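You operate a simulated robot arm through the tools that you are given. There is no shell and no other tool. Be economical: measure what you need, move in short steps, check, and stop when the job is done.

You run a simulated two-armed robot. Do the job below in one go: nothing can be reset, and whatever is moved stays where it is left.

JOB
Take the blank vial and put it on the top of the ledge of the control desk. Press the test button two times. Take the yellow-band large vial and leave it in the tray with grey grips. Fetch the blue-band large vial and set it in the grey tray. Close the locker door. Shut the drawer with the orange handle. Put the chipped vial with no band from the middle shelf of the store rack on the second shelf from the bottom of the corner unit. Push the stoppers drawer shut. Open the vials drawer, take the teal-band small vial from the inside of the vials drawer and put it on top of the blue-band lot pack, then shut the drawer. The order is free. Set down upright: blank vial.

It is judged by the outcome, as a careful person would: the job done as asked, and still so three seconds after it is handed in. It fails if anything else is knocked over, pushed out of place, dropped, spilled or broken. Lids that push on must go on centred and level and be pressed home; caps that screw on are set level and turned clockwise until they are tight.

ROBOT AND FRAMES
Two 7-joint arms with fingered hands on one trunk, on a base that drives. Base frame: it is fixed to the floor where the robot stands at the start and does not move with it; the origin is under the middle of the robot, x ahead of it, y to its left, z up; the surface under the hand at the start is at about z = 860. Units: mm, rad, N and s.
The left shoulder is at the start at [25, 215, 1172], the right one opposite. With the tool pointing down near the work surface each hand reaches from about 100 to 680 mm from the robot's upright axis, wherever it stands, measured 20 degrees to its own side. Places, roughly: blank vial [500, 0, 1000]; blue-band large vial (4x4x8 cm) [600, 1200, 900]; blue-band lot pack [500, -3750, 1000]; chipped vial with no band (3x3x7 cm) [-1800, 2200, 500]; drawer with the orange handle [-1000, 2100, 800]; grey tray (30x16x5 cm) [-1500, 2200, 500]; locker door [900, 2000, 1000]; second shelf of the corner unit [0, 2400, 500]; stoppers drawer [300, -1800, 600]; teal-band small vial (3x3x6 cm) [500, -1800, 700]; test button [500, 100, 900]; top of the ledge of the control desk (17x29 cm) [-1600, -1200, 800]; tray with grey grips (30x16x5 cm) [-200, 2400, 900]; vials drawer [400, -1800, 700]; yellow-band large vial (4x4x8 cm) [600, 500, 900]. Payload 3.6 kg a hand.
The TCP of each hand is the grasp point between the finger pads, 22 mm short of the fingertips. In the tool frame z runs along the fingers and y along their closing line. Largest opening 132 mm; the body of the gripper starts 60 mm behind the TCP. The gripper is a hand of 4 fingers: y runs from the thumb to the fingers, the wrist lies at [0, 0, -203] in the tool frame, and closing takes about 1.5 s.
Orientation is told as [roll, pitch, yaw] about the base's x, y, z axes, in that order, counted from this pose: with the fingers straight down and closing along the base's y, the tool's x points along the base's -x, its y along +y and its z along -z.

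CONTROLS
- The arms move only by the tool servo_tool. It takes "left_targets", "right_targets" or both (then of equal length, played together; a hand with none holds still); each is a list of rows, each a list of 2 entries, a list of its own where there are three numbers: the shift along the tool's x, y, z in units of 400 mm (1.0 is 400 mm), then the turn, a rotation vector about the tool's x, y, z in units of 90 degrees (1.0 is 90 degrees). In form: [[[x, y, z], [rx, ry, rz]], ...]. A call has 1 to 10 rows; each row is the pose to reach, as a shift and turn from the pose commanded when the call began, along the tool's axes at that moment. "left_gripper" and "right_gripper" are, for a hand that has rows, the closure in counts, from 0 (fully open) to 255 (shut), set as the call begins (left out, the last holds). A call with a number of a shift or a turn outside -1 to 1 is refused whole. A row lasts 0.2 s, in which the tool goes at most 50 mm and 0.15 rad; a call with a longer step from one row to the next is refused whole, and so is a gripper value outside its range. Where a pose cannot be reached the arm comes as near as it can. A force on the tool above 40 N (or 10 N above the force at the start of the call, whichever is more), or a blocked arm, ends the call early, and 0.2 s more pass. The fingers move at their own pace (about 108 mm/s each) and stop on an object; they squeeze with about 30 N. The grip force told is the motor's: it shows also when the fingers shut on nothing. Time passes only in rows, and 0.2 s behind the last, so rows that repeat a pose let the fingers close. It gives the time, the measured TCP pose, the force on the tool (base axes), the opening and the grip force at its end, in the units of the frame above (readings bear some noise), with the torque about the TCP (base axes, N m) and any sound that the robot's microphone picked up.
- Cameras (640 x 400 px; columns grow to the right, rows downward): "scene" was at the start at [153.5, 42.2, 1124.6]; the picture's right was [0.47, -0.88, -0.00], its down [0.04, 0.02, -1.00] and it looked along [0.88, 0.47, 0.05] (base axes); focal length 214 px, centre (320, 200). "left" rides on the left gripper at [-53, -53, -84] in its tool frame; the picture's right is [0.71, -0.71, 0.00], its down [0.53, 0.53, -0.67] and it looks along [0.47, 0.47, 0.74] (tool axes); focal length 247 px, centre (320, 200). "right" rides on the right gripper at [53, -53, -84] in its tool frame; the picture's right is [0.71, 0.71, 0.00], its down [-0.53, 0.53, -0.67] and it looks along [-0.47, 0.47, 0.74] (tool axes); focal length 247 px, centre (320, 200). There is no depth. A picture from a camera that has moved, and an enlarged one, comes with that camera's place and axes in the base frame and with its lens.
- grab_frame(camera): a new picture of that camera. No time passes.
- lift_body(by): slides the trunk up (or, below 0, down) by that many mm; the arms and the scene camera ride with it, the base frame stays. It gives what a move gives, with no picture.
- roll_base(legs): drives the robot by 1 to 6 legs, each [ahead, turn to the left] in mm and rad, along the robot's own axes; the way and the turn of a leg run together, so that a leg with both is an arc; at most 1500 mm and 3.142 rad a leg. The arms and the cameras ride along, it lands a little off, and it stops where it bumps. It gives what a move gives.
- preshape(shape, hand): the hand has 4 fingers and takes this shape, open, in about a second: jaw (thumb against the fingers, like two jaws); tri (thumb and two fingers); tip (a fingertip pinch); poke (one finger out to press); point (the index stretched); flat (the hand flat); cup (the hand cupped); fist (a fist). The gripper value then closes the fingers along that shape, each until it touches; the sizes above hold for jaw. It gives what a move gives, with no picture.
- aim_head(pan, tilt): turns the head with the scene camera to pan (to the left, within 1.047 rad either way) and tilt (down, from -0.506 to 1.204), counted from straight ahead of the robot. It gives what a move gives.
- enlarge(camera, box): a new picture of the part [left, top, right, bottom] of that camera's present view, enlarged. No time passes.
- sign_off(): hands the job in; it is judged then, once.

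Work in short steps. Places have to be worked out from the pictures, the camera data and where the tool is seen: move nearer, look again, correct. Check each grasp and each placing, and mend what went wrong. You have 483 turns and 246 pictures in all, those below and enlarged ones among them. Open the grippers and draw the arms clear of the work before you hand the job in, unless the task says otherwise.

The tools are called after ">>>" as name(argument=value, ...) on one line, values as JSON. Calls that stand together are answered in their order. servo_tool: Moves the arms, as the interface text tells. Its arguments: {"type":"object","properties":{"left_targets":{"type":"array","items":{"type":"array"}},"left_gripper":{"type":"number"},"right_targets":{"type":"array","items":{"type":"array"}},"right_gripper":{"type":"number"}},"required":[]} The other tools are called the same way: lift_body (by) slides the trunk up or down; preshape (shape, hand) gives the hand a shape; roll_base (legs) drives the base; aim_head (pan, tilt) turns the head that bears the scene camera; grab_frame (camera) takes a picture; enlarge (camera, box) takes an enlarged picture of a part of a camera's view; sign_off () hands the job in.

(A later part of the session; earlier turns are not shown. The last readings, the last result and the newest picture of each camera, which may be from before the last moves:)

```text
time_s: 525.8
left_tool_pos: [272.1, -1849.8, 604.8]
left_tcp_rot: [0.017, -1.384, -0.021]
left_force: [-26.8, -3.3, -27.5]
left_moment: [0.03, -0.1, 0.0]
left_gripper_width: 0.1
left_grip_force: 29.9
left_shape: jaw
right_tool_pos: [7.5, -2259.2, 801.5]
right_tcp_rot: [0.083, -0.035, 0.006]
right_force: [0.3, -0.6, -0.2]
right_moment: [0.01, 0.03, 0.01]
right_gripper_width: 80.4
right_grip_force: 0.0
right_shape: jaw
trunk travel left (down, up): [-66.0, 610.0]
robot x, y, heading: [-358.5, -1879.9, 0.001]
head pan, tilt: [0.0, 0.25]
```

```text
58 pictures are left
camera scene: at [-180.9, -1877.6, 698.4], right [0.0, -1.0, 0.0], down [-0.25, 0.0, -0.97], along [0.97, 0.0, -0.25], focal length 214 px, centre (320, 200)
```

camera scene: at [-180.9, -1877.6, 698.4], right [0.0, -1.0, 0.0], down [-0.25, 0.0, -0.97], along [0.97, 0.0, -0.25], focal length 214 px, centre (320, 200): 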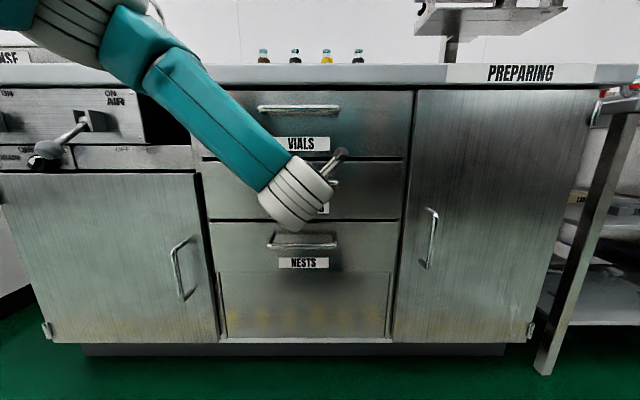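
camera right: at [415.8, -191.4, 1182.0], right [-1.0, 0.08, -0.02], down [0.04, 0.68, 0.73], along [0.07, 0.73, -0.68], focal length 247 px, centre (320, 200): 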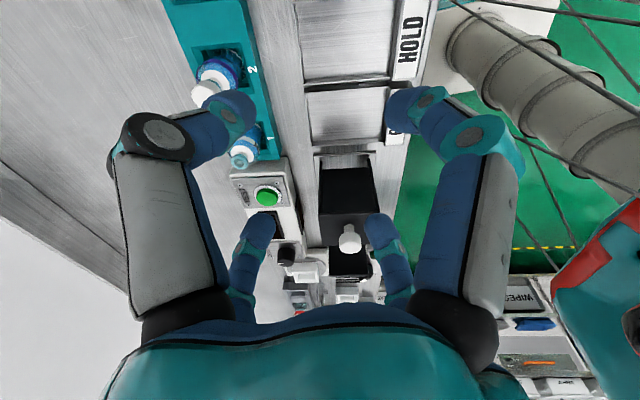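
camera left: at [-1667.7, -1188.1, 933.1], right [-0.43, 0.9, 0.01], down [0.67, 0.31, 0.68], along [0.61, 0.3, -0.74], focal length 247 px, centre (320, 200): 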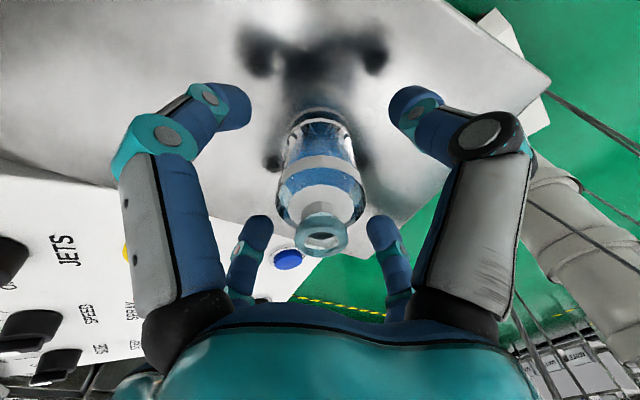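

Stoppers drawer is shut (firm stop, flush). Next the VIALS handle at about (290, -1835, 769). I back off, raise the hand 158 mm, roll it 45° and open it so the bar can enter between the fingers.

>>> roll_base(legs=[[-140, 0]])

>>> lift_body(by=157)

>>> servo_tool(left_targets=[[[0, 0.005, 0], [0, 0, 0.083]], [[0, 0.01, 0], [0, 0, 0.166]], [[0, 0.015, 0], [0, 0, 0.25]], [[0, 0.02, 0], [0, 0, 0.333]], [[0, 0.025, 0], [0, 0, 0.416]], [[0, 0.03, 0], [0, 0, 0.5]], [[0, 0.03, 0], [0, 0, 0.5]]], left_gripper=130)

>>> grab_frame(camera="left")

>>> grab_frame(camera="scene")

```text
time_s: 527.1
left_tool_pos: [127.8, -1851.4, 605.3]
left_tcp_rot: [0.015, -1.384, -0.023]
left_force: [-0.8, -0.1, 0.6]
left_moment: [-0.04, 0.01, -0.02]
left_gripper_width: 0.0
left_grip_force: 29.7
left_shape: jaw
right_tool_pos: [-135.7, -2260.3, 803.1]
right_tcp_rot: [0.082, -0.04, 0.005]
right_force: [0.3, -0.3, -0.4]
right_moment: [-0.01, 0.0, 0.06]
right_gripper_width: 80.4
right_grip_force: 0.0
right_shape: jaw
trunk travel left (down, up): [-66.0, 610.0]
robot x, y, heading: [-498.5, -1880.5, -0.005]
head pan, tilt: [0.0, 0.25]
```

```text
time_s: 528.9
left_tool_pos: [128.4, -1852.3, 764.2]
left_tcp_rot: [0.015, -1.383, -0.023]
left_force: [-0.7, 0.1, -0.2]
left_moment: [0.02, 0.0, -0.02]
left_gripper_width: 0.1
left_grip_force: 29.9
left_shape: jaw
right_tool_pos: [-135.7, -2259.5, 960.9]
right_tcp_rot: [0.082, -0.039, 0.002]
right_force: [-1.0, 0.9, 0.1]
right_moment: [-0.02, -0.02, 0.01]
right_gripper_width: 80.3
right_grip_force: 0.2
right_shape: jaw
trunk travel left (down, up): [-223.0, 453.0]
robot x, y, heading: [-497.5, -1877.8, -0.002]
head pan, tilt: [0.0, 0.25]
```

```text
time_s: 530.5
left_tool_pos: [127.6, -1841.1, 763.7]
left_tcp_rot: [1.31, -0.765, -1.398]
left_force: [-0.4, 0.1, -0.8]
left_moment: [0.0, 0.0, -0.02]
left_gripper_width: 64.2
left_grip_force: 0.0
left_shape: jaw
right_tool_pos: [-137.3, -2258.9, 961.1]
right_tcp_rot: [0.082, -0.036, 0.003]
right_force: [0.5, 0.3, 0.4]
right_moment: [-0.01, 0.03, -0.02]
right_gripper_width: 79.9
right_grip_force: 0.1
right_shape: jaw
trunk travel left (down, up): [-223.0, 453.0]
robot x, y, heading: [-499.7, -1884.7, -0.001]
head pan, tilt: [0.0, 0.25]
```

```text
57 pictures are left
camera left: at [44.9, -1915.4, 780.0], right [-0.19, 0.01, -0.98], down [-0.65, 0.75, 0.13], along [0.74, 0.66, -0.13], focal length 247 px, centre (320, 200)
```

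left: 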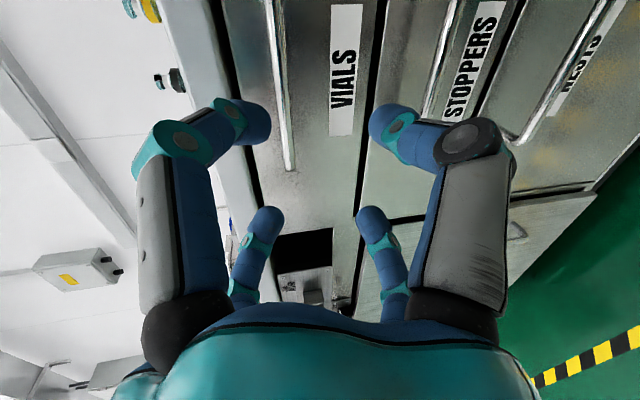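

```text
56 pictures are left
camera scene: at [-327.3, -1877.9, 861.3], right [0.0, -1.0, 0.0], down [-0.25, 0.0, -0.97], along [0.97, 0.0, -0.25], focal length 214 px, centre (320, 200)
```

scene: 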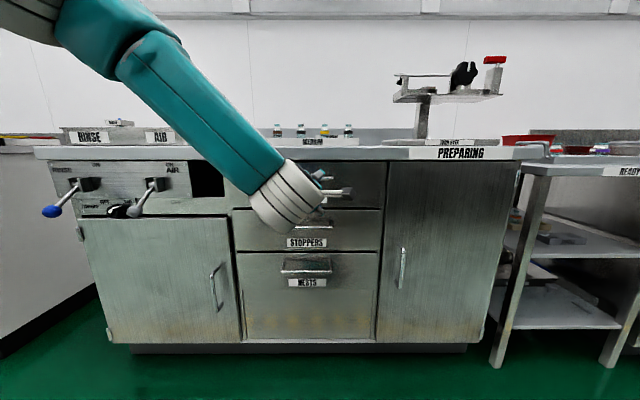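

The bar's height is ≈ 771. I raise 6 mm and drive forward 125 mm, then look.

>>> lift_body(by=6)

>>> roll_base(legs=[[125, 0]])

>>> grab_frame(camera="left")

```text
time_s: 531.0
left_tool_pos: [127.5, -1840.0, 769.8]
left_tcp_rot: [1.311, -0.765, -1.398]
left_force: [0.6, 0.3, -0.6]
left_moment: [-0.01, 0.02, -0.01]
left_gripper_width: 64.2
left_grip_force: 0.0
left_shape: jaw
right_tool_pos: [-135.7, -2261.0, 966.7]
right_tcp_rot: [0.084, -0.036, 0.003]
right_force: [-0.4, -0.3, -0.3]
right_moment: [0.01, 0.01, 0.05]
right_gripper_width: 80.1
right_grip_force: 0.1
right_shape: jaw
trunk travel left (down, up): [-229.0, 447.0]
robot x, y, heading: [-498.0, -1876.3, -0.003]
head pan, tilt: [0.0, 0.25]
```

```text
time_s: 532.3
left_tool_pos: [255.3, -1838.7, 769.0]
left_tcp_rot: [1.313, -0.767, -1.395]
left_force: [0.2, 0.2, -0.6]
left_moment: [0.0, -0.01, 0.02]
left_gripper_width: 64.2
left_grip_force: 0.2
left_shape: jaw
right_tool_pos: [-7.2, -2259.3, 967.1]
right_tcp_rot: [0.083, -0.036, 0.006]
right_force: [-0.3, -0.2, -0.2]
right_moment: [0.02, 0.01, 0.03]
right_gripper_width: 80.2
right_grip_force: 0.0
right_shape: jaw
trunk travel left (down, up): [-229.0, 447.0]
robot x, y, heading: [-372.8, -1879.0, 0.001]
head pan, tilt: [0.0, 0.25]
```

```text
55 pictures are left
camera left: at [172.8, -1913.4, 785.4], right [-0.19, 0.0, -0.98], down [-0.65, 0.75, 0.13], along [0.74, 0.66, -0.14], focal length 247 px, centre (320, 200)
```

left: 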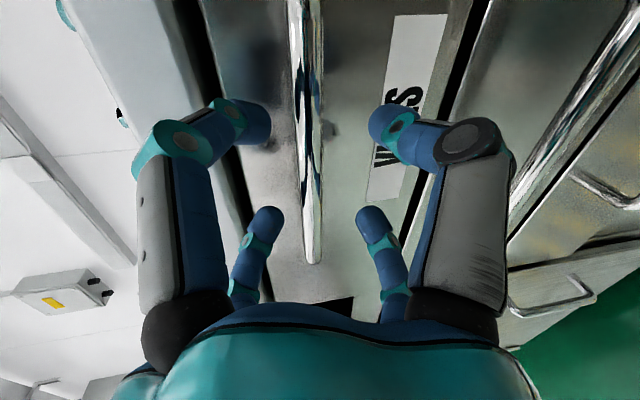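

The bar runs between upper and lower fingers. I drive 28 mm further and close the hand on the bar.

>>> roll_base(legs=[[30, 0]])

>>> servo_tool(left_targets=[[[0, 0, 0], [0, 0, 0]], [[0, 0, 0], [0, 0, 0]], [[0, 0, 0], [0, 0, 0]], [[0, 0, 0], [0, 0, 0]], [[0, 0, 0], [0, 0, 0]], [[0, 0, 0], [0, 0, 0]]], left_gripper=255)

>>> grab_frame(camera="left")

```text
time_s: 533.1
left_tool_pos: [285.9, -1839.1, 769.8]
left_tcp_rot: [1.311, -0.766, -1.394]
left_force: [0.3, -0.2, 0.4]
left_moment: [0.01, 0.01, -0.01]
left_gripper_width: 64.3
left_grip_force: 0.1
left_shape: jaw
right_tool_pos: [23.1, -2259.2, 967.2]
right_tcp_rot: [0.083, -0.038, 0.006]
right_force: [1.1, 0.3, 0.4]
right_moment: [0.05, -0.01, 0.0]
right_gripper_width: 80.2
right_grip_force: 0.0
right_shape: jaw
trunk travel left (down, up): [-229.0, 447.0]
robot x, y, heading: [-342.2, -1878.8, -0.002]
head pan, tilt: [0.0, 0.25]
```

```text
time_s: 534.5
left_tool_pos: [285.2, -1838.8, 770.0]
left_tcp_rot: [1.307, -0.763, -1.393]
left_force: [0.3, 1.1, -6.9]
left_moment: [-0.08, -0.05, 0.04]
left_gripper_width: 0.1
left_grip_force: 30.1
left_shape: jaw
right_tool_pos: [22.8, -2259.6, 967.7]
right_tcp_rot: [0.082, -0.036, 0.003]
right_force: [-0.2, 0.0, -0.5]
right_moment: [-0.01, -0.02, 0.04]
right_gripper_width: 80.2
right_grip_force: 0.0
right_shape: jaw
trunk travel left (down, up): [-229.0, 447.0]
robot x, y, heading: [-341.5, -1878.3, 0.002]
head pan, tilt: [0.0, 0.25]
```

```text
54 pictures are left
camera left: at [203.0, -1913.3, 785.9], right [-0.19, 0.0, -0.98], down [-0.65, 0.75, 0.13], along [0.74, 0.66, -0.14], focal length 247 px, centre (320, 200)
```

left: 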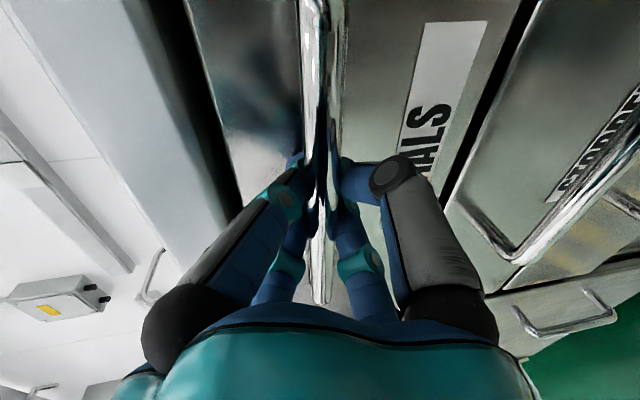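

The fingers have closed around/behind the bar. I pull by driving back 60 mm and check.

>>> roll_base(legs=[[-60, 0]])

>>> grab_frame(camera="left")

```text
time_s: 535.5
left_tool_pos: [224.7, -1838.0, 769.7]
left_tcp_rot: [1.307, -0.764, -1.392]
left_force: [-1.1, 1.6, -10.9]
left_moment: [-0.09, -0.07, 0.06]
left_gripper_width: 0.0
left_grip_force: 30.3
left_shape: jaw
right_tool_pos: [-39.7, -2259.3, 968.1]
right_tcp_rot: [0.081, -0.037, 0.003]
right_force: [0.0, 0.7, 0.5]
right_moment: [-0.04, 0.03, -0.01]
right_gripper_width: 80.4
right_grip_force: 0.1
right_shape: jaw
trunk travel left (down, up): [-229.0, 447.0]
robot x, y, heading: [-401.7, -1876.5, 0.0]
head pan, tilt: [0.0, 0.25]
```

```text
53 pictures are left
camera left: at [141.6, -1913.4, 786.0], right [-0.19, 0.0, -0.98], down [-0.65, 0.75, 0.13], along [0.74, 0.66, -0.14], focal length 247 px, centre (320, 200)
```

left: 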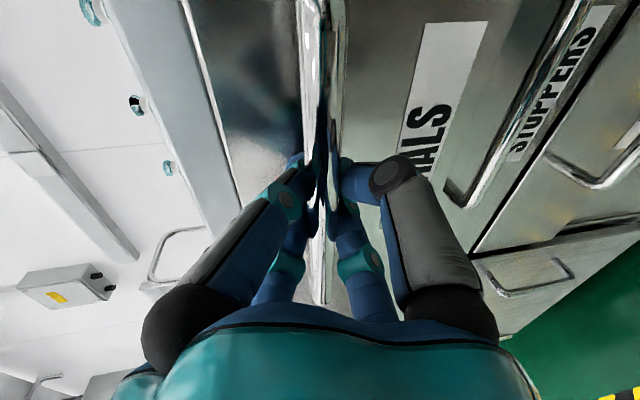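

The drawer follows. I pull it further open.

>>> roll_base(legs=[[-150, 0]])

>>> roll_base(legs=[[-120, 0]])

>>> aim_head(pan=0.0, tilt=0.5)

>>> grab_frame(camera="scene")

```text
time_s: 536.9
left_tool_pos: [72.3, -1837.8, 769.0]
left_tcp_rot: [1.305, -0.765, -1.39]
left_force: [-1.8, -2.3, -7.8]
left_moment: [-0.11, -0.02, 0.07]
left_gripper_width: 0.0
left_grip_force: 30.1
left_shape: jaw
right_tool_pos: [-191.0, -2259.4, 968.5]
right_tcp_rot: [0.08, -0.036, 0.005]
right_force: [-0.5, 0.0, 0.4]
right_moment: [-0.03, -0.01, 0.01]
right_gripper_width: 80.2
right_grip_force: 0.1
right_shape: jaw
trunk travel left (down, up): [-229.0, 447.0]
robot x, y, heading: [-557.7, -1876.9, 0.006]
head pan, tilt: [0.0, 0.25]
```

```text
time_s: 538.2
left_tool_pos: [-34.4, -1838.7, 768.9]
left_tcp_rot: [1.302, -0.764, -1.392]
left_force: [11.4, -4.0, -6.1]
left_moment: [-0.1, -0.05, 0.02]
left_gripper_width: 0.3
left_grip_force: 30.6
left_shape: jaw
right_tool_pos: [-298.4, -2260.2, 969.0]
right_tcp_rot: [0.08, -0.035, 0.005]
right_force: [-0.1, -0.7, 1.0]
right_moment: [0.0, 0.03, -0.03]
right_gripper_width: 80.2
right_grip_force: 0.1
right_shape: jaw
trunk travel left (down, up): [-229.0, 447.0]
robot x, y, heading: [-663.1, -1882.1, 0.007]
head pan, tilt: [0.0, 0.25]
stopped in leg 1: the force on the tool passed its limit at 62 N (the readings are from after the stop); the commanded pose is now the measured one
```

```text
time_s: 538.9
left_tool_pos: [-34.3, -1838.5, 769.3]
left_tcp_rot: [1.303, -0.764, -1.388]
left_force: [13.0, -6.8, -9.0]
left_moment: [-0.08, -0.04, 0.07]
left_gripper_width: 0.0
left_grip_force: 29.5
left_shape: jaw
right_tool_pos: [-298.6, -2259.9, 969.0]
right_tcp_rot: [0.083, -0.036, 0.006]
right_force: [-0.4, -0.6, -0.8]
right_moment: [0.0, -0.04, 0.0]
right_gripper_width: 80.0
right_grip_force: 0.0
right_shape: jaw
trunk travel left (down, up): [-229.0, 447.0]
robot x, y, heading: [-667.7, -1879.3, 0.004]
head pan, tilt: [0.0, 0.499]
```

```text
52 pictures are left
camera scene: at [-493.1, -1878.3, 844.1], right [0.0, -1.0, 0.0], down [-0.48, 0.0, -0.88], along [0.88, 0.0, -0.48], focal length 214 px, centre (320, 200)
```

scene: 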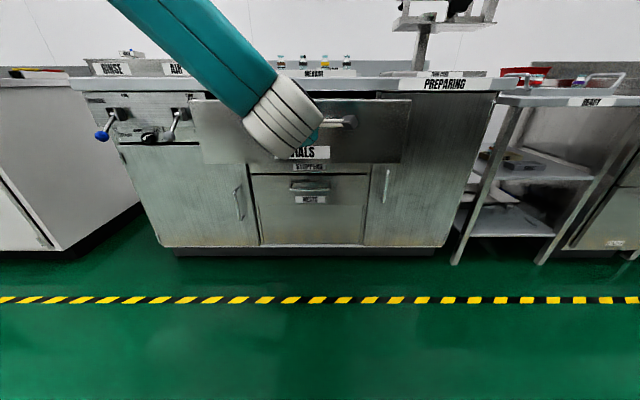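

The drawer is fully open (~320 mm). I open the hand and back away from the handle.

>>> servo_tool(left_targets=[[[0, 0, 0], [0, 0, 0]], [[0, 0, 0], [0, 0, 0]], [[0, 0, 0], [0, 0, 0]], [[0, 0, 0], [0, 0, 0]]], left_gripper=120)

>>> roll_base(legs=[[-130, 0]])

>>> lift_body(by=300)

>>> aim_head(pan=0.0, tilt=0.65)

>>> grab_frame(camera="scene")

```text
time_s: 539.9
left_tool_pos: [-35.3, -1837.7, 770.5]
left_tcp_rot: [1.308, -0.764, -1.392]
left_force: [-0.3, -0.7, -0.2]
left_moment: [-0.01, 0.0, -0.01]
left_gripper_width: 69.5
left_grip_force: 0.1
left_shape: jaw
right_tool_pos: [-300.2, -2258.8, 969.5]
right_tcp_rot: [0.082, -0.039, 0.004]
right_force: [0.1, -0.3, -0.3]
right_moment: [0.03, 0.01, 0.0]
right_gripper_width: 80.0
right_grip_force: 0.1
right_shape: jaw
trunk travel left (down, up): [-229.0, 447.0]
robot x, y, heading: [-661.5, -1877.2, 0.002]
head pan, tilt: [0.0, 0.499]
```

```text
time_s: 541.2
left_tool_pos: [-169.9, -1838.7, 771.5]
left_tcp_rot: [1.308, -0.766, -1.392]
left_force: [-0.2, 0.1, -0.3]
left_moment: [0.0, -0.02, -0.02]
left_gripper_width: 69.4
left_grip_force: 0.0
left_shape: jaw
right_tool_pos: [-433.7, -2260.5, 971.5]
right_tcp_rot: [0.082, -0.038, 0.006]
right_force: [1.1, -0.4, -0.5]
right_moment: [0.0, -0.02, -0.01]
right_gripper_width: 80.1
right_grip_force: 0.1
right_shape: jaw
trunk travel left (down, up): [-229.0, 447.0]
robot x, y, heading: [-799.5, -1882.9, 0.003]
head pan, tilt: [0.0, 0.499]
```

```text
time_s: 544.2
left_tool_pos: [-168.7, -1838.0, 1071.1]
left_tcp_rot: [1.304, -0.765, -1.391]
left_force: [0.4, 0.4, 0.1]
left_moment: [-0.03, 0.0, -0.02]
left_gripper_width: 69.6
left_grip_force: 0.0
left_shape: jaw
right_tool_pos: [-434.2, -2260.6, 1270.2]
right_tcp_rot: [0.082, -0.038, 0.006]
right_force: [-0.3, -0.2, -0.4]
right_moment: [-0.04, 0.0, 0.02]
right_gripper_width: 80.2
right_grip_force: 0.1
right_shape: jaw
trunk travel left (down, up): [-529.0, 147.0]
robot x, y, heading: [-801.8, -1882.6, 0.002]
head pan, tilt: [0.0, 0.499]
```

```text
time_s: 544.9
left_tool_pos: [-167.8, -1838.8, 1072.3]
left_tcp_rot: [1.307, -0.764, -1.392]
left_force: [0.4, -1.1, -0.6]
left_moment: [-0.01, 0.0, 0.01]
left_gripper_width: 69.5
left_grip_force: 0.0
left_shape: jaw
right_tool_pos: [-434.0, -2260.4, 1269.9]
right_tcp_rot: [0.082, -0.037, 0.007]
right_force: [0.4, -0.3, 0.3]
right_moment: [-0.01, -0.03, 0.0]
right_gripper_width: 80.2
right_grip_force: 0.2
right_shape: jaw
trunk travel left (down, up): [-529.0, 147.0]
robot x, y, heading: [-793.8, -1883.2, 0.003]
head pan, tilt: [0.0, 0.649]
```

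```text
51 pictures are left
camera scene: at [-637.1, -1878.4, 1140.3], right [0.0, -1.0, 0.0], down [-0.6, 0.0, -0.8], along [0.8, 0.0, -0.6], focal length 214 px, centre (320, 200)
```

scene: 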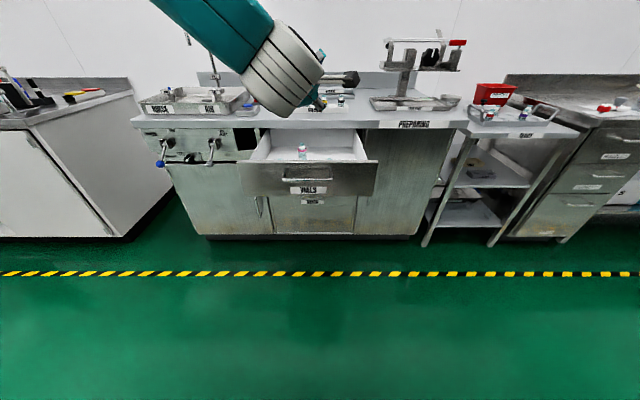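

The small vial is visible inside. I roll the hand back and turn it pointing down.

>>> servo_tool(left_targets=[[[0, 0, -0.03], [0, 0, -0.083]], [[0, 0, -0.06], [0, 0, -0.166]], [[0, 0, -0.09], [0, 0, -0.25]], [[0, 0, -0.12], [0, 0, -0.333]], [[0, 0, -0.15], [0, 0, -0.416]], [[0, 0, -0.18], [0, 0, -0.5]]])

>>> servo_tool(left_targets=[[[-0.01, 0, -0.02], [0, 0.088, 0]], [[-0.02, 0, -0.04], [0, 0.176, 0]], [[-0.03, 0, -0.06], [0, 0.264, 0]], [[-0.04, 0, -0.08], [0, 0.352, 0]], [[-0.05, 0, -0.1], [0, 0.44, 0]], [[-0.06, 0, -0.12], [0, 0.528, 0]], [[-0.07, 0, -0.14], [0, 0.616, 0]], [[-0.08, 0, -0.16], [0, 0.704, 0]], [[-0.09, 0, -0.17], [0, 0.792, 0]], [[-0.1, 0, -0.18], [0, 0.88, 0]]], left_gripper=80)

```text
time_s: 546.3
left_tool_pos: [-239.2, -1840.0, 1085.1]
left_tcp_rot: [-0.002, -1.381, -0.005]
left_force: [-0.4, -0.1, 0.2]
left_moment: [0.0, 0.0, -0.01]
left_gripper_width: 69.6
left_grip_force: 0.1
left_shape: jaw
right_tool_pos: [-435.2, -2260.0, 1272.2]
right_tcp_rot: [0.082, -0.04, 0.004]
right_force: [-0.6, 0.8, 0.3]
right_moment: [0.0, 0.01, 0.03]
right_gripper_width: 80.1
right_grip_force: 0.1
right_shape: jaw
trunk travel left (down, up): [-529.0, 147.0]
robot x, y, heading: [-799.3, -1877.2, 0.004]
head pan, tilt: [0.0, 0.649]
```

```text
time_s: 548.5
left_tool_pos: [-303.7, -1838.9, 1138.2]
left_tcp_rot: [0.002, 0.004, -0.009]
left_force: [0.4, -0.4, -0.1]
left_moment: [0.01, 0.03, 0.01]
left_gripper_width: 90.2
left_grip_force: 0.0
left_shape: jaw
right_tool_pos: [-433.5, -2259.0, 1270.7]
right_tcp_rot: [0.082, -0.038, 0.005]
right_force: [0.6, 0.0, -0.8]
right_moment: [-0.03, -0.02, 0.0]
right_gripper_width: 80.4
right_grip_force: 0.1
right_shape: jaw
trunk travel left (down, up): [-529.0, 147.0]
robot x, y, heading: [-800.4, -1879.2, 0.009]
head pan, tilt: [0.0, 0.649]
```

I drive forward 430 mm so the hand comes over the drawer, and look with the wrist camera.

>>> roll_base(legs=[[420, -0.009]])

>>> grab_frame(camera="left")

>>> grab_frame(camera="scene")

```text
time_s: 551.1
left_tool_pos: [121.1, -1841.5, 1137.1]
left_tcp_rot: [0.003, 0.001, -0.014]
left_force: [-0.2, -0.3, 0.5]
left_moment: [0.02, 0.01, -0.03]
left_gripper_width: 90.2
left_grip_force: 0.1
left_shape: jaw
right_tool_pos: [-12.4, -2262.0, 1271.2]
right_tcp_rot: [0.082, -0.038, -0.003]
right_force: [0.2, -0.2, 0.2]
right_moment: [-0.01, 0.01, 0.01]
right_gripper_width: 80.3
right_grip_force: 0.1
right_shape: jaw
trunk travel left (down, up): [-529.0, 147.0]
robot x, y, heading: [-374.0, -1874.9, -0.001]
head pan, tilt: [0.0, 0.649]
```

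```text
50 pictures are left
camera left: at [174.2, -1895.3, 1221.9], right [-0.72, -0.7, 0.0], down [-0.52, 0.53, 0.67], along [-0.47, 0.48, -0.74], focal length 247 px, centre (320, 200)
```

left: 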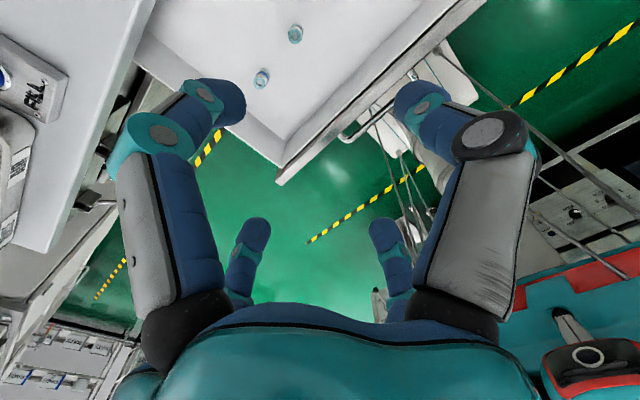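

```text
49 pictures are left
camera scene: at [-212.7, -1879.4, 1140.2], right [0.0, -1.0, 0.0], down [-0.61, 0.0, -0.8], along [0.8, 0.0, -0.61], focal length 214 px, centre (320, 200)
```

scene: 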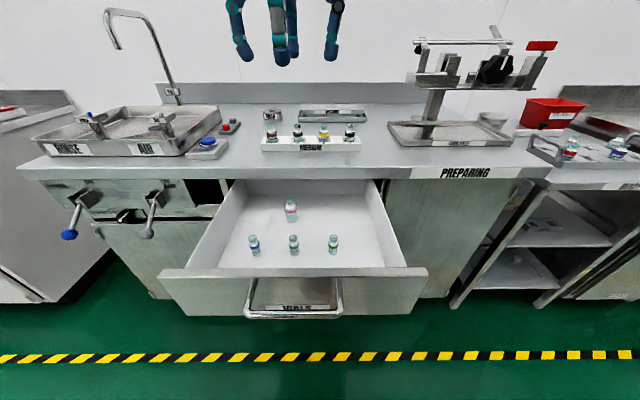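

Four vials are inside. I zoom to identify the teal-band one.

>>> enlarge(camera="scene", box=[230, 180, 370, 270])

```text
4.44 times, centred on (300, 225) of scene
camera zoom: at [-212.7, -1879.4, 1140.2], right [0.0, -1.0, 0.0], down [-0.61, 0.0, -0.8], along [0.8, 0.0, -0.61], focal length 953 px, centre (409, 89)
```

zoom: 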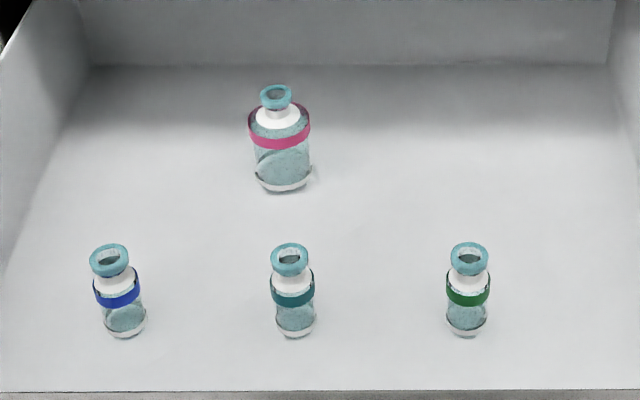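

Teal-band vial: the middle front one at about (155, -1816), z 678–738. I lower the trunk 230 mm and position the hand over it.

>>> servo_tool(left_targets=[[[-0.04, 0.03, 0], [0, 0, 0]], [[-0.085, 0.062, 0], [0, 0, 0]], [[-0.085, 0.062, 0], [0, 0, 0]]], left_gripper=130)

>>> lift_body(by=-230)

>>> servo_tool(left_targets=[[[0, 0, 0.06], [0, 0, 0]], [[0, 0, 0.15], [0, 0, 0]], [[0, 0, 0.25], [0, 0, 0]], [[0, 0, 0.34], [0, 0, 0]], [[0, 0, 0.36], [0, 0, 0]]])

>>> grab_frame(camera="left")

```text
time_s: 551.9
left_tool_pos: [156.1, -1817.7, 1138.0]
left_tcp_rot: [0.004, -0.001, -0.015]
left_force: [-0.1, 0.0, -0.9]
left_moment: [-0.02, 0.03, -0.01]
left_gripper_width: 65.2
left_grip_force: 0.1
left_shape: jaw
right_tool_pos: [-12.4, -2262.6, 1271.5]
right_tcp_rot: [0.082, -0.038, -0.002]
right_force: [-0.4, 0.2, 0.0]
right_moment: [0.0, 0.01, 0.03]
right_gripper_width: 80.0
right_grip_force: 0.2
right_shape: jaw
trunk travel left (down, up): [-529.0, 147.0]
robot x, y, heading: [-376.8, -1882.9, -0.002]
head pan, tilt: [0.0, 0.649]
```

```text
time_s: 554.4
left_tool_pos: [154.8, -1817.1, 909.0]
left_tcp_rot: [0.002, 0.001, -0.014]
left_force: [-0.4, -0.4, -0.9]
left_moment: [0.01, 0.02, 0.0]
left_gripper_width: 65.4
left_grip_force: 0.0
left_shape: jaw
right_tool_pos: [-13.0, -2261.8, 1040.7]
right_tcp_rot: [0.083, -0.038, -0.003]
right_force: [-0.4, 0.4, 0.0]
right_moment: [-0.02, -0.02, 0.0]
right_gripper_width: 80.2
right_grip_force: 0.0
right_shape: jaw
trunk travel left (down, up): [-299.0, 377.0]
robot x, y, heading: [-374.8, -1878.4, -0.005]
head pan, tilt: [0.0, 0.649]
```

```text
time_s: 555.6
left_tool_pos: [154.6, -1816.1, 763.8]
left_tcp_rot: [0.002, 0.003, -0.015]
left_force: [-0.2, -0.2, 0.3]
left_moment: [-0.01, 0.0, 0.04]
left_gripper_width: 65.1
left_grip_force: 0.1
left_shape: jaw
right_tool_pos: [-12.8, -2262.2, 1040.1]
right_tcp_rot: [0.081, -0.039, -0.001]
right_force: [0.6, 0.7, -0.3]
right_moment: [0.0, -0.01, 0.0]
right_gripper_width: 80.4
right_grip_force: 0.0
right_shape: jaw
trunk travel left (down, up): [-299.0, 377.0]
robot x, y, heading: [-374.8, -1879.0, -0.001]
head pan, tilt: [0.0, 0.649]
```

```text
47 pictures are left
camera left: at [207.3, -1870.7, 848.9], right [-0.72, -0.7, 0.0], down [-0.52, 0.53, 0.67], along [-0.47, 0.48, -0.74], focal length 247 px, centre (320, 200)
```

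left: 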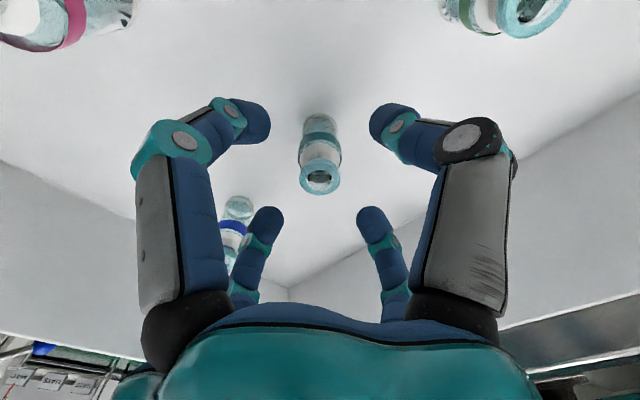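

Well aligned. I lower to z ≈ 713 and close.

>>> servo_tool(left_targets=[[[0.004, 0.004, 0.04], [0, 0, 0]], [[0.005, 0.005, 0.08], [0, 0, 0]], [[0.005, 0.005, 0.115], [0, 0, 0]], [[0.005, 0.005, 0.125], [0, 0, 0]], [[0.005, 0.005, 0.125], [0, 0, 0]]])

>>> servo_tool(left_targets=[[[0, 0, 0], [0, 0, 0]], [[0, 0, 0], [0, 0, 0]], [[0, 0, 0], [0, 0, 0]], [[0, 0, 0], [0, 0, 0]], [[0, 0, 0], [0, 0, 0]], [[0, 0, 0], [0, 0, 0]]], left_gripper=255)

>>> grab_frame(camera="left")

```text
time_s: 556.8
left_tool_pos: [151.9, -1814.2, 714.0]
left_tcp_rot: [0.002, 0.0, -0.013]
left_force: [0.0, -0.6, -0.1]
left_moment: [-0.04, 0.02, 0.0]
left_gripper_width: 65.1
left_grip_force: 0.1
left_shape: jaw
right_tool_pos: [-12.5, -2261.2, 1041.0]
right_tcp_rot: [0.082, -0.038, -0.001]
right_force: [-0.5, 0.0, 0.8]
right_moment: [-0.02, 0.02, -0.01]
right_gripper_width: 80.3
right_grip_force: 0.0
right_shape: jaw
trunk travel left (down, up): [-299.0, 377.0]
robot x, y, heading: [-377.8, -1878.7, -0.005]
head pan, tilt: [0.0, 0.649]
```

```text
time_s: 558.2
left_tool_pos: [152.4, -1815.4, 714.9]
left_tcp_rot: [0.0, 0.001, -0.013]
left_force: [0.1, 0.3, -0.4]
left_moment: [0.02, 0.0, -0.02]
left_gripper_width: 17.8
left_grip_force: 29.9
left_shape: jaw
right_tool_pos: [-12.2, -2262.5, 1041.1]
right_tcp_rot: [0.081, -0.038, -0.001]
right_force: [0.5, 0.0, 0.1]
right_moment: [-0.04, 0.04, -0.01]
right_gripper_width: 80.1
right_grip_force: 0.1
right_shape: jaw
trunk travel left (down, up): [-299.0, 377.0]
robot x, y, heading: [-373.3, -1880.7, -0.005]
head pan, tilt: [0.0, 0.649]
```

```text
46 pictures are left
camera left: at [205.0, -1868.6, 798.4], right [-0.72, -0.7, 0.0], down [-0.52, 0.53, 0.67], along [-0.47, 0.48, -0.74], focal length 247 px, centre (320, 200)
```

left: 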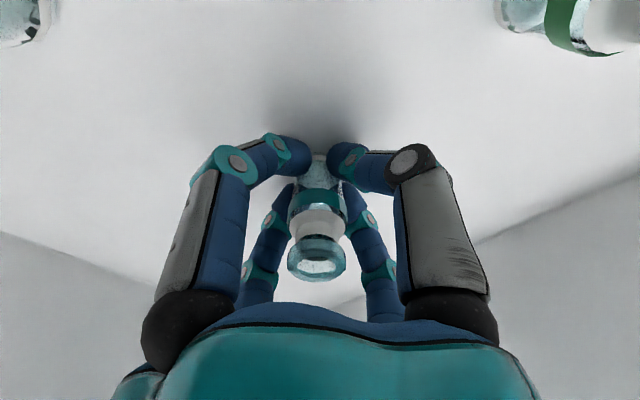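

Teal-band vial gripped. I lift it out.

>>> servo_tool(left_targets=[[[0, 0, -0.05], [0, 0, 0]], [[0, 0, -0.13], [0, 0, 0]], [[0, 0, -0.22], [0, 0, 0]], [[0, 0, -0.32], [0, 0, 0]], [[0, 0, -0.42], [0, 0, 0]], [[0, 0, -0.5], [0, 0, 0]], [[0.06, 0.06, -0.55], [0, 0, 0]], [[0.13, 0.14, -0.6], [0, 0, 0]], [[0.2, 0.22, -0.65], [0, 0, 0]], [[0.27, 0.3, -0.7], [0, 0, 0]]])

>>> grab_frame(camera="scene")

```text
time_s: 560.4
left_tool_pos: [46.0, -1692.2, 994.8]
left_tcp_rot: [0.002, 0.001, -0.016]
left_force: [-0.8, -0.5, 0.4]
left_moment: [0.02, -0.01, -0.03]
left_gripper_width: 17.5
left_grip_force: 30.2
left_shape: jaw
right_tool_pos: [-14.8, -2262.7, 1041.8]
right_tcp_rot: [0.081, -0.039, -0.002]
right_force: [-0.1, -0.3, 0.5]
right_moment: [0.0, 0.02, -0.03]
right_gripper_width: 80.2
right_grip_force: 0.0
right_shape: jaw
trunk travel left (down, up): [-299.0, 377.0]
robot x, y, heading: [-374.1, -1878.0, -0.007]
head pan, tilt: [0.0, 0.649]
```

```text
45 pictures are left
camera scene: at [-211.1, -1879.1, 904.4], right [0.0, -1.0, 0.0], down [-0.6, 0.0, -0.8], along [0.8, 0.0, -0.6], focal length 214 px, centre (320, 200)
```

scene: 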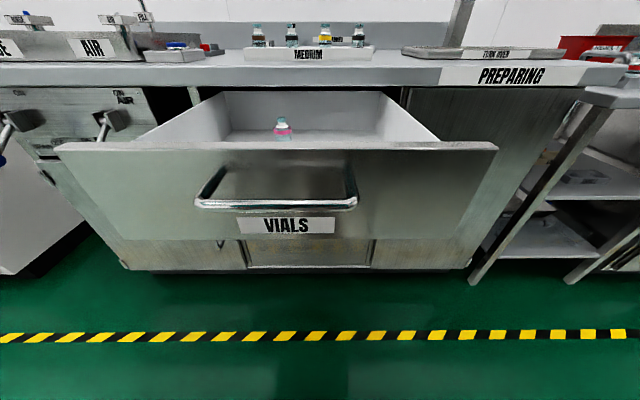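

I'll shut the drawer now with the right hand while holding the vial in the left. First I shift the base back and left.

>>> roll_base(legs=[[0, -0.4]])

>>> roll_base(legs=[[-260, 0]])

>>> roll_base(legs=[[0, 0.4]])

>>> servo_tool(right_targets=[[[-0.03, 0.03, 0.02], [0, -0.08, 0]], [[-0.06, 0.06, 0.05], [0, -0.16, 0]], [[-0.09, 0.1, 0.08], [0, -0.24, 0]], [[-0.13, 0.14, 0.12], [0, -0.32, 0]], [[-0.17, 0.18, 0.16], [0, -0.4, 0]], [[-0.21, 0.22, 0.2], [0, -0.48, 0]], [[-0.25, 0.26, 0.25], [0, -0.56, 0]], [[-0.29, 0.3, 0.3], [0, -0.64, 0]], [[-0.33, 0.34, 0.35], [0, -0.72, 0]], [[-0.37, 0.36, 0.4], [0, -0.8, 0]]], right_gripper=255)

>>> aim_head(pan=-0.25, tilt=0.4)

>>> grab_frame(camera="scene")

```text
time_s: 562.0
left_tool_pos: [84.8, -1870.6, 994.3]
left_tcp_rot: [0.001, 0.003, -0.415]
left_force: [-0.4, 0.6, 0.1]
left_moment: [0.03, -0.01, -0.01]
left_gripper_width: 17.4
left_grip_force: 30.0
left_shape: jaw
right_tool_pos: [-193.6, -2372.5, 1041.2]
right_tcp_rot: [0.081, -0.039, -0.401]
right_force: [1.3, 0.0, -0.7]
right_moment: [-0.01, 0.02, -0.01]
right_gripper_width: 80.1
right_grip_force: 0.0
right_shape: jaw
trunk travel left (down, up): [-299.0, 377.0]
robot x, y, heading: [-374.8, -1861.3, -0.405]
head pan, tilt: [0.0, 0.649]
```

```text
time_s: 563.8
left_tool_pos: [-153.1, -1768.6, 995.8]
left_tcp_rot: [0.002, -0.001, -0.415]
left_force: [-0.3, -0.8, -0.2]
left_moment: [-0.01, -0.01, 0.0]
left_gripper_width: 17.2
left_grip_force: 30.2
left_shape: jaw
right_tool_pos: [-430.7, -2270.6, 1041.8]
right_tcp_rot: [0.083, -0.038, -0.403]
right_force: [0.4, 0.1, 0.2]
right_moment: [0.01, -0.01, 0.04]
right_gripper_width: 80.1
right_grip_force: 0.1
right_shape: jaw
trunk travel left (down, up): [-299.0, 377.0]
robot x, y, heading: [-608.0, -1758.6, -0.406]
head pan, tilt: [0.0, 0.649]
```

```text
time_s: 565.4
left_tool_pos: [-183.3, -1594.6, 995.5]
left_tcp_rot: [0.002, 0.003, -0.022]
left_force: [0.7, -0.2, 0.3]
left_moment: [-0.04, 0.01, -0.03]
left_gripper_width: 17.4
left_grip_force: 29.9
left_shape: jaw
right_tool_pos: [-245.6, -2164.4, 1041.4]
right_tcp_rot: [0.082, -0.037, -0.009]
right_force: [0.5, 0.0, 0.7]
right_moment: [-0.02, -0.01, 0.01]
right_gripper_width: 80.1
right_grip_force: 0.0
right_shape: jaw
trunk travel left (down, up): [-299.0, 377.0]
robot x, y, heading: [-607.9, -1779.4, -0.01]
head pan, tilt: [0.0, 0.649]
```

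```text
time_s: 567.6
left_tool_pos: [-183.6, -1594.5, 994.8]
left_tcp_rot: [0.002, 0.003, -0.022]
left_force: [0.4, 0.9, -0.2]
left_moment: [0.0, -0.02, 0.04]
left_gripper_width: 17.7
left_grip_force: 29.8
left_shape: jaw
right_tool_pos: [-102.1, -2031.9, 919.8]
right_tcp_rot: [0.299, -1.287, -0.293]
right_force: [0.1, 0.6, 0.5]
right_moment: [0.03, 0.0, -0.03]
right_gripper_width: 0.0
right_grip_force: 29.9
right_shape: jaw
right hand out of reach, approached as far as the arm can: row 10
trunk travel left (down, up): [-299.0, 377.0]
robot x, y, heading: [-605.6, -1779.6, -0.015]
head pan, tilt: [0.0, 0.649]
```

```text
time_s: 568.4
left_tool_pos: [-182.8, -1594.4, 995.6]
left_tcp_rot: [0.001, 0.003, -0.024]
left_force: [0.4, 0.0, -0.4]
left_moment: [-0.03, 0.04, -0.02]
left_gripper_width: 17.4
left_grip_force: 29.7
left_shape: jaw
right_tool_pos: [-101.4, -2031.2, 919.1]
right_tcp_rot: [0.292, -1.282, -0.286]
right_force: [0.4, 0.4, -0.1]
right_moment: [0.0, -0.03, -0.02]
right_gripper_width: 0.2
right_grip_force: 30.3
right_shape: jaw
trunk travel left (down, up): [-299.0, 377.0]
robot x, y, heading: [-606.1, -1777.5, -0.013]
head pan, tilt: [-0.25, 0.4]
```

```text
44 pictures are left
camera scene: at [-439.8, -1802.7, 926.7], right [-0.26, -0.97, 0.0], down [-0.38, 0.1, -0.92], along [0.89, -0.24, -0.39], focal length 214 px, centre (320, 200)
```

scene: 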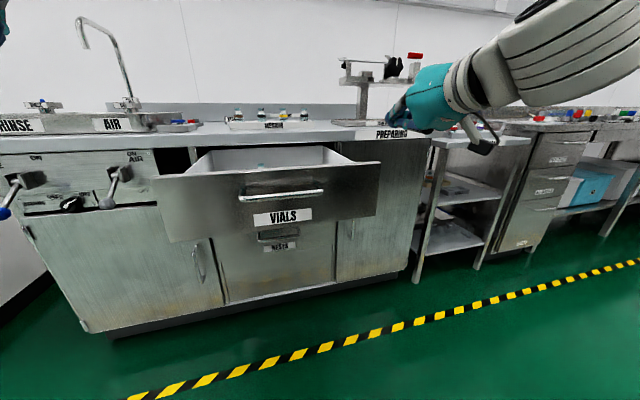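

I turn left slightly to push nearer the panel's middle, lower to z ≈ 748, and then push with the base.

>>> roll_base(legs=[[0, 0.15]])

>>> lift_body(by=-170)

>>> roll_base(legs=[[100, 0]])

>>> grab_frame(camera="scene")

```text
time_s: 569.5
left_tool_pos: [-217.3, -1532.8, 995.8]
left_tcp_rot: [0.002, 0.004, 0.129]
left_force: [0.1, 0.8, 0.4]
left_moment: [0.01, 0.0, -0.02]
left_gripper_width: 17.6
left_grip_force: 30.1
left_shape: jaw
right_tool_pos: [-69.3, -1955.8, 920.5]
right_tcp_rot: [0.295, -1.278, -0.131]
right_force: [0.2, -0.5, 0.3]
right_moment: [0.03, 0.0, -0.04]
right_gripper_width: 0.1
right_grip_force: 29.7
right_shape: jaw
trunk travel left (down, up): [-299.0, 377.0]
robot x, y, heading: [-609.0, -1783.7, 0.14]
head pan, tilt: [-0.25, 0.4]
```

```text
time_s: 571.4
left_tool_pos: [-217.7, -1532.7, 826.5]
left_tcp_rot: [0.0, -0.001, 0.128]
left_force: [0.3, -0.1, 0.1]
left_moment: [0.02, 0.0, -0.01]
left_gripper_width: 17.5
left_grip_force: 30.7
left_shape: jaw
right_tool_pos: [-70.7, -1954.4, 751.3]
right_tcp_rot: [0.295, -1.277, -0.13]
right_force: [0.1, 1.1, -0.3]
right_moment: [-0.01, -0.04, -0.01]
right_gripper_width: 0.0
right_grip_force: 30.1
right_shape: jaw
trunk travel left (down, up): [-129.0, 547.0]
robot x, y, heading: [-606.7, -1783.1, 0.142]
head pan, tilt: [-0.25, 0.4]
```

```text
time_s: 572.5
left_tool_pos: [-116.2, -1517.9, 825.1]
left_tcp_rot: [0.003, 0.001, 0.127]
left_force: [-0.2, 0.6, -0.6]
left_moment: [-0.02, 0.01, 0.0]
left_gripper_width: 17.6
left_grip_force: 30.2
left_shape: jaw
right_tool_pos: [31.3, -1941.2, 751.1]
right_tcp_rot: [0.294, -1.278, -0.13]
right_force: [-0.2, -0.6, -0.7]
right_moment: [0.0, -0.01, 0.02]
right_gripper_width: 0.2
right_grip_force: 30.1
right_shape: jaw
trunk travel left (down, up): [-129.0, 547.0]
robot x, y, heading: [-505.5, -1776.3, 0.148]
head pan, tilt: [-0.25, 0.4]
```

```text
43 pictures are left
camera scene: at [-333.8, -1769.1, 749.2], right [-0.11, -0.99, 0.0], down [-0.39, 0.04, -0.92], along [0.92, -0.1, -0.39], focal length 214 px, centre (320, 200)
```

scene: 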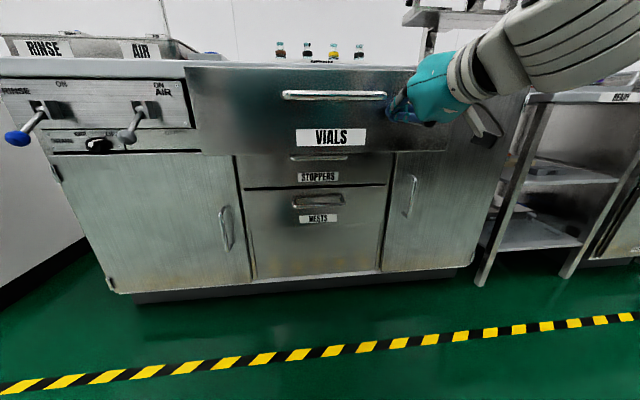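

>>> roll_base(legs=[[120, 0]])

>>> roll_base(legs=[[110, 0]])

>>> grab_frame(camera="scene")

```text
time_s: 573.8
left_tool_pos: [1.7, -1501.4, 827.7]
left_tcp_rot: [0.003, 0.003, 0.128]
left_force: [0.5, -0.1, 0.5]
left_moment: [-0.02, 0.0, -0.01]
left_gripper_width: 17.4
left_grip_force: 30.1
left_shape: jaw
right_tool_pos: [148.7, -1925.8, 751.5]
right_tcp_rot: [0.298, -1.277, -0.135]
right_force: [2.3, -7.9, -2.2]
right_moment: [0.09, 0.05, 0.02]
right_gripper_width: 0.0
right_grip_force: 30.1
right_shape: jaw
trunk travel left (down, up): [-129.0, 547.0]
robot x, y, heading: [-385.9, -1756.8, 0.142]
head pan, tilt: [-0.25, 0.4]
```

```text
time_s: 574.9
left_tool_pos: [72.7, -1491.2, 832.0]
left_tcp_rot: [0.001, -0.011, 0.128]
left_force: [0.6, -0.8, -0.1]
left_moment: [0.03, -0.02, -0.01]
left_gripper_width: 17.4
left_grip_force: 29.9
left_shape: jaw
right_tool_pos: [220.7, -1922.0, 754.5]
right_tcp_rot: [0.303, -1.282, -0.162]
right_force: [-0.3, -0.3, 0.3]
right_moment: [-0.01, -0.01, 0.02]
right_gripper_width: 0.0
right_grip_force: 30.5
right_shape: jaw
trunk travel left (down, up): [-129.0, 547.0]
robot x, y, heading: [-315.9, -1740.1, 0.14]
head pan, tilt: [-0.25, 0.4]
stopped in leg 1: the force on the tool passed its limit at 45 N (the readings are from after the stop); the commanded pose is now the measured one
```

```text
42 pictures are left
camera scene: at [-138.6, -1741.5, 748.7], right [-0.11, -0.99, 0.0], down [-0.39, 0.04, -0.92], along [0.91, -0.1, -0.39], focal length 214 px, centre (320, 200)
```

scene: 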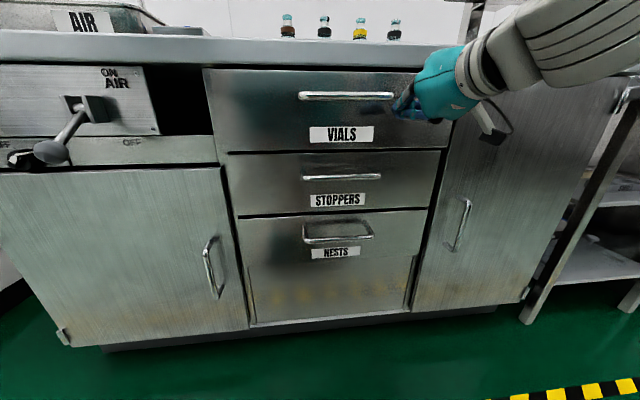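

>>> enlarge(camera="scene", box=[190, 30, 470, 210])

```text
2.22 times, centred on (330, 120) of scene
camera zoom: at [-138.6, -1741.5, 748.7], right [-0.11, -0.99, 0.0], down [-0.39, 0.04, -0.92], along [0.91, -0.1, -0.39], focal length 477 px, centre (298, 378)
```

zoom: 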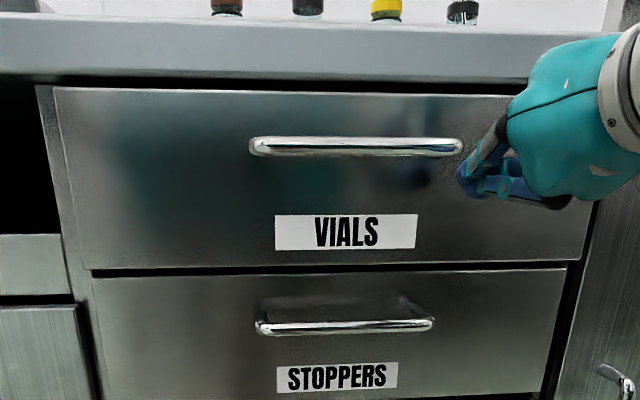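

The VIALS drawer still looks ~15 mm proud; the hand was catching the handle end. I back off slightly, shift the hand right 30 mm, and push again.

>>> roll_base(legs=[[-40, 0]])

>>> servo_tool(right_targets=[[[0, -0.04, 0], [0, 0, 0]], [[0, -0.09, 0], [0, 0, 0]], [[0, -0.09, 0], [0, 0, 0]]])

>>> roll_base(legs=[[90, -0.05]])

>>> enlarge(camera="scene", box=[170, 10, 490, 210])

```text
time_s: 575.7
left_tool_pos: [30.8, -1496.2, 832.1]
left_tcp_rot: [-0.001, -0.01, 0.128]
left_force: [-0.7, -0.6, -0.3]
left_moment: [-0.02, 0.03, 0.01]
left_gripper_width: 17.6
left_grip_force: 29.8
left_shape: jaw
right_tool_pos: [181.3, -1927.7, 755.8]
right_tcp_rot: [0.302, -1.285, -0.163]
right_force: [0.3, -0.7, 0.6]
right_moment: [0.02, 0.0, -0.02]
right_gripper_width: 0.1
right_grip_force: 29.9
right_shape: jaw
trunk travel left (down, up): [-129.0, 547.0]
robot x, y, heading: [-352.5, -1747.7, 0.142]
head pan, tilt: [-0.25, 0.4]
```

```text
time_s: 576.5
left_tool_pos: [31.4, -1498.7, 831.6]
left_tcp_rot: [0.001, -0.011, 0.13]
left_force: [-0.5, 0.1, -0.2]
left_moment: [0.02, 0.01, -0.01]
left_gripper_width: 17.5
left_grip_force: 30.5
left_shape: jaw
right_tool_pos: [186.5, -1961.8, 752.7]
right_tcp_rot: [0.3, -1.284, -0.161]
right_force: [-0.8, -0.9, 0.3]
right_moment: [-0.03, 0.0, 0.0]
right_gripper_width: 0.0
right_grip_force: 30.4
right_shape: jaw
trunk travel left (down, up): [-129.0, 547.0]
robot x, y, heading: [-350.9, -1750.3, 0.142]
head pan, tilt: [-0.25, 0.4]
```

```text
time_s: 577.6
left_tool_pos: [136.0, -1504.5, 831.8]
left_tcp_rot: [0.002, -0.01, 0.081]
left_force: [0.8, -0.2, 0.5]
left_moment: [-0.02, 0.01, -0.02]
left_gripper_width: 17.6
left_grip_force: 29.8
left_shape: jaw
right_tool_pos: [266.1, -1977.0, 752.0]
right_tcp_rot: [0.299, -1.282, -0.208]
right_force: [0.6, 0.2, -0.5]
right_moment: [0.0, 0.01, -0.02]
right_gripper_width: 0.0
right_grip_force: 29.4
right_shape: jaw
trunk travel left (down, up): [-129.0, 547.0]
robot x, y, heading: [-261.1, -1740.3, 0.095]
head pan, tilt: [-0.25, 0.4]
```

```text
2.00 times, centred on (330, 110) of scene
camera zoom: at [-88.7, -1742.3, 749.2], right [-0.16, -0.99, 0.0], down [-0.39, 0.06, -0.92], along [0.91, -0.14, -0.39], focal length 429 px, centre (300, 380)
```

zoom: 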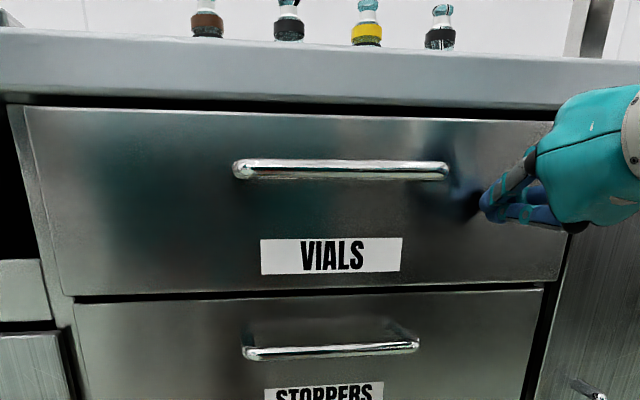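

No contact yet. I continue pushing in small legs.

>>> roll_base(legs=[[40, 0]])

>>> enlarge(camera="scene", box=[170, 10, 490, 210])

```text
time_s: 578.6
left_tool_pos: [166.5, -1502.4, 833.8]
left_tcp_rot: [0.004, -0.009, 0.081]
left_force: [0.1, 0.8, 1.0]
left_moment: [0.01, 0.04, -0.02]
left_gripper_width: 17.5
left_grip_force: 29.7
left_shape: jaw
right_tool_pos: [294.3, -1972.8, 752.3]
right_tcp_rot: [0.293, -1.276, -0.199]
right_force: [-2.5, -0.8, 0.4]
right_moment: [0.01, 0.01, -0.03]
right_gripper_width: 0.1
right_grip_force: 29.8
right_shape: jaw
trunk travel left (down, up): [-129.0, 547.0]
robot x, y, heading: [-227.2, -1734.7, 0.091]
head pan, tilt: [-0.25, 0.4]
stopped in leg 1: the force on the tool passed its limit at 60 N (the readings are from after the stop); the commanded pose is now the measured one
```

```text
2.00 times, centred on (330, 110) of scene
camera zoom: at [-57.6, -1739.6, 749.3], right [-0.16, -0.99, 0.0], down [-0.39, 0.06, -0.92], along [0.91, -0.14, -0.39], focal length 429 px, centre (300, 380)
```

zoom: 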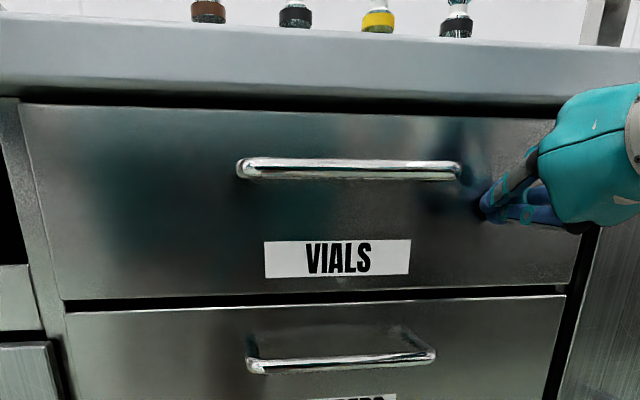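

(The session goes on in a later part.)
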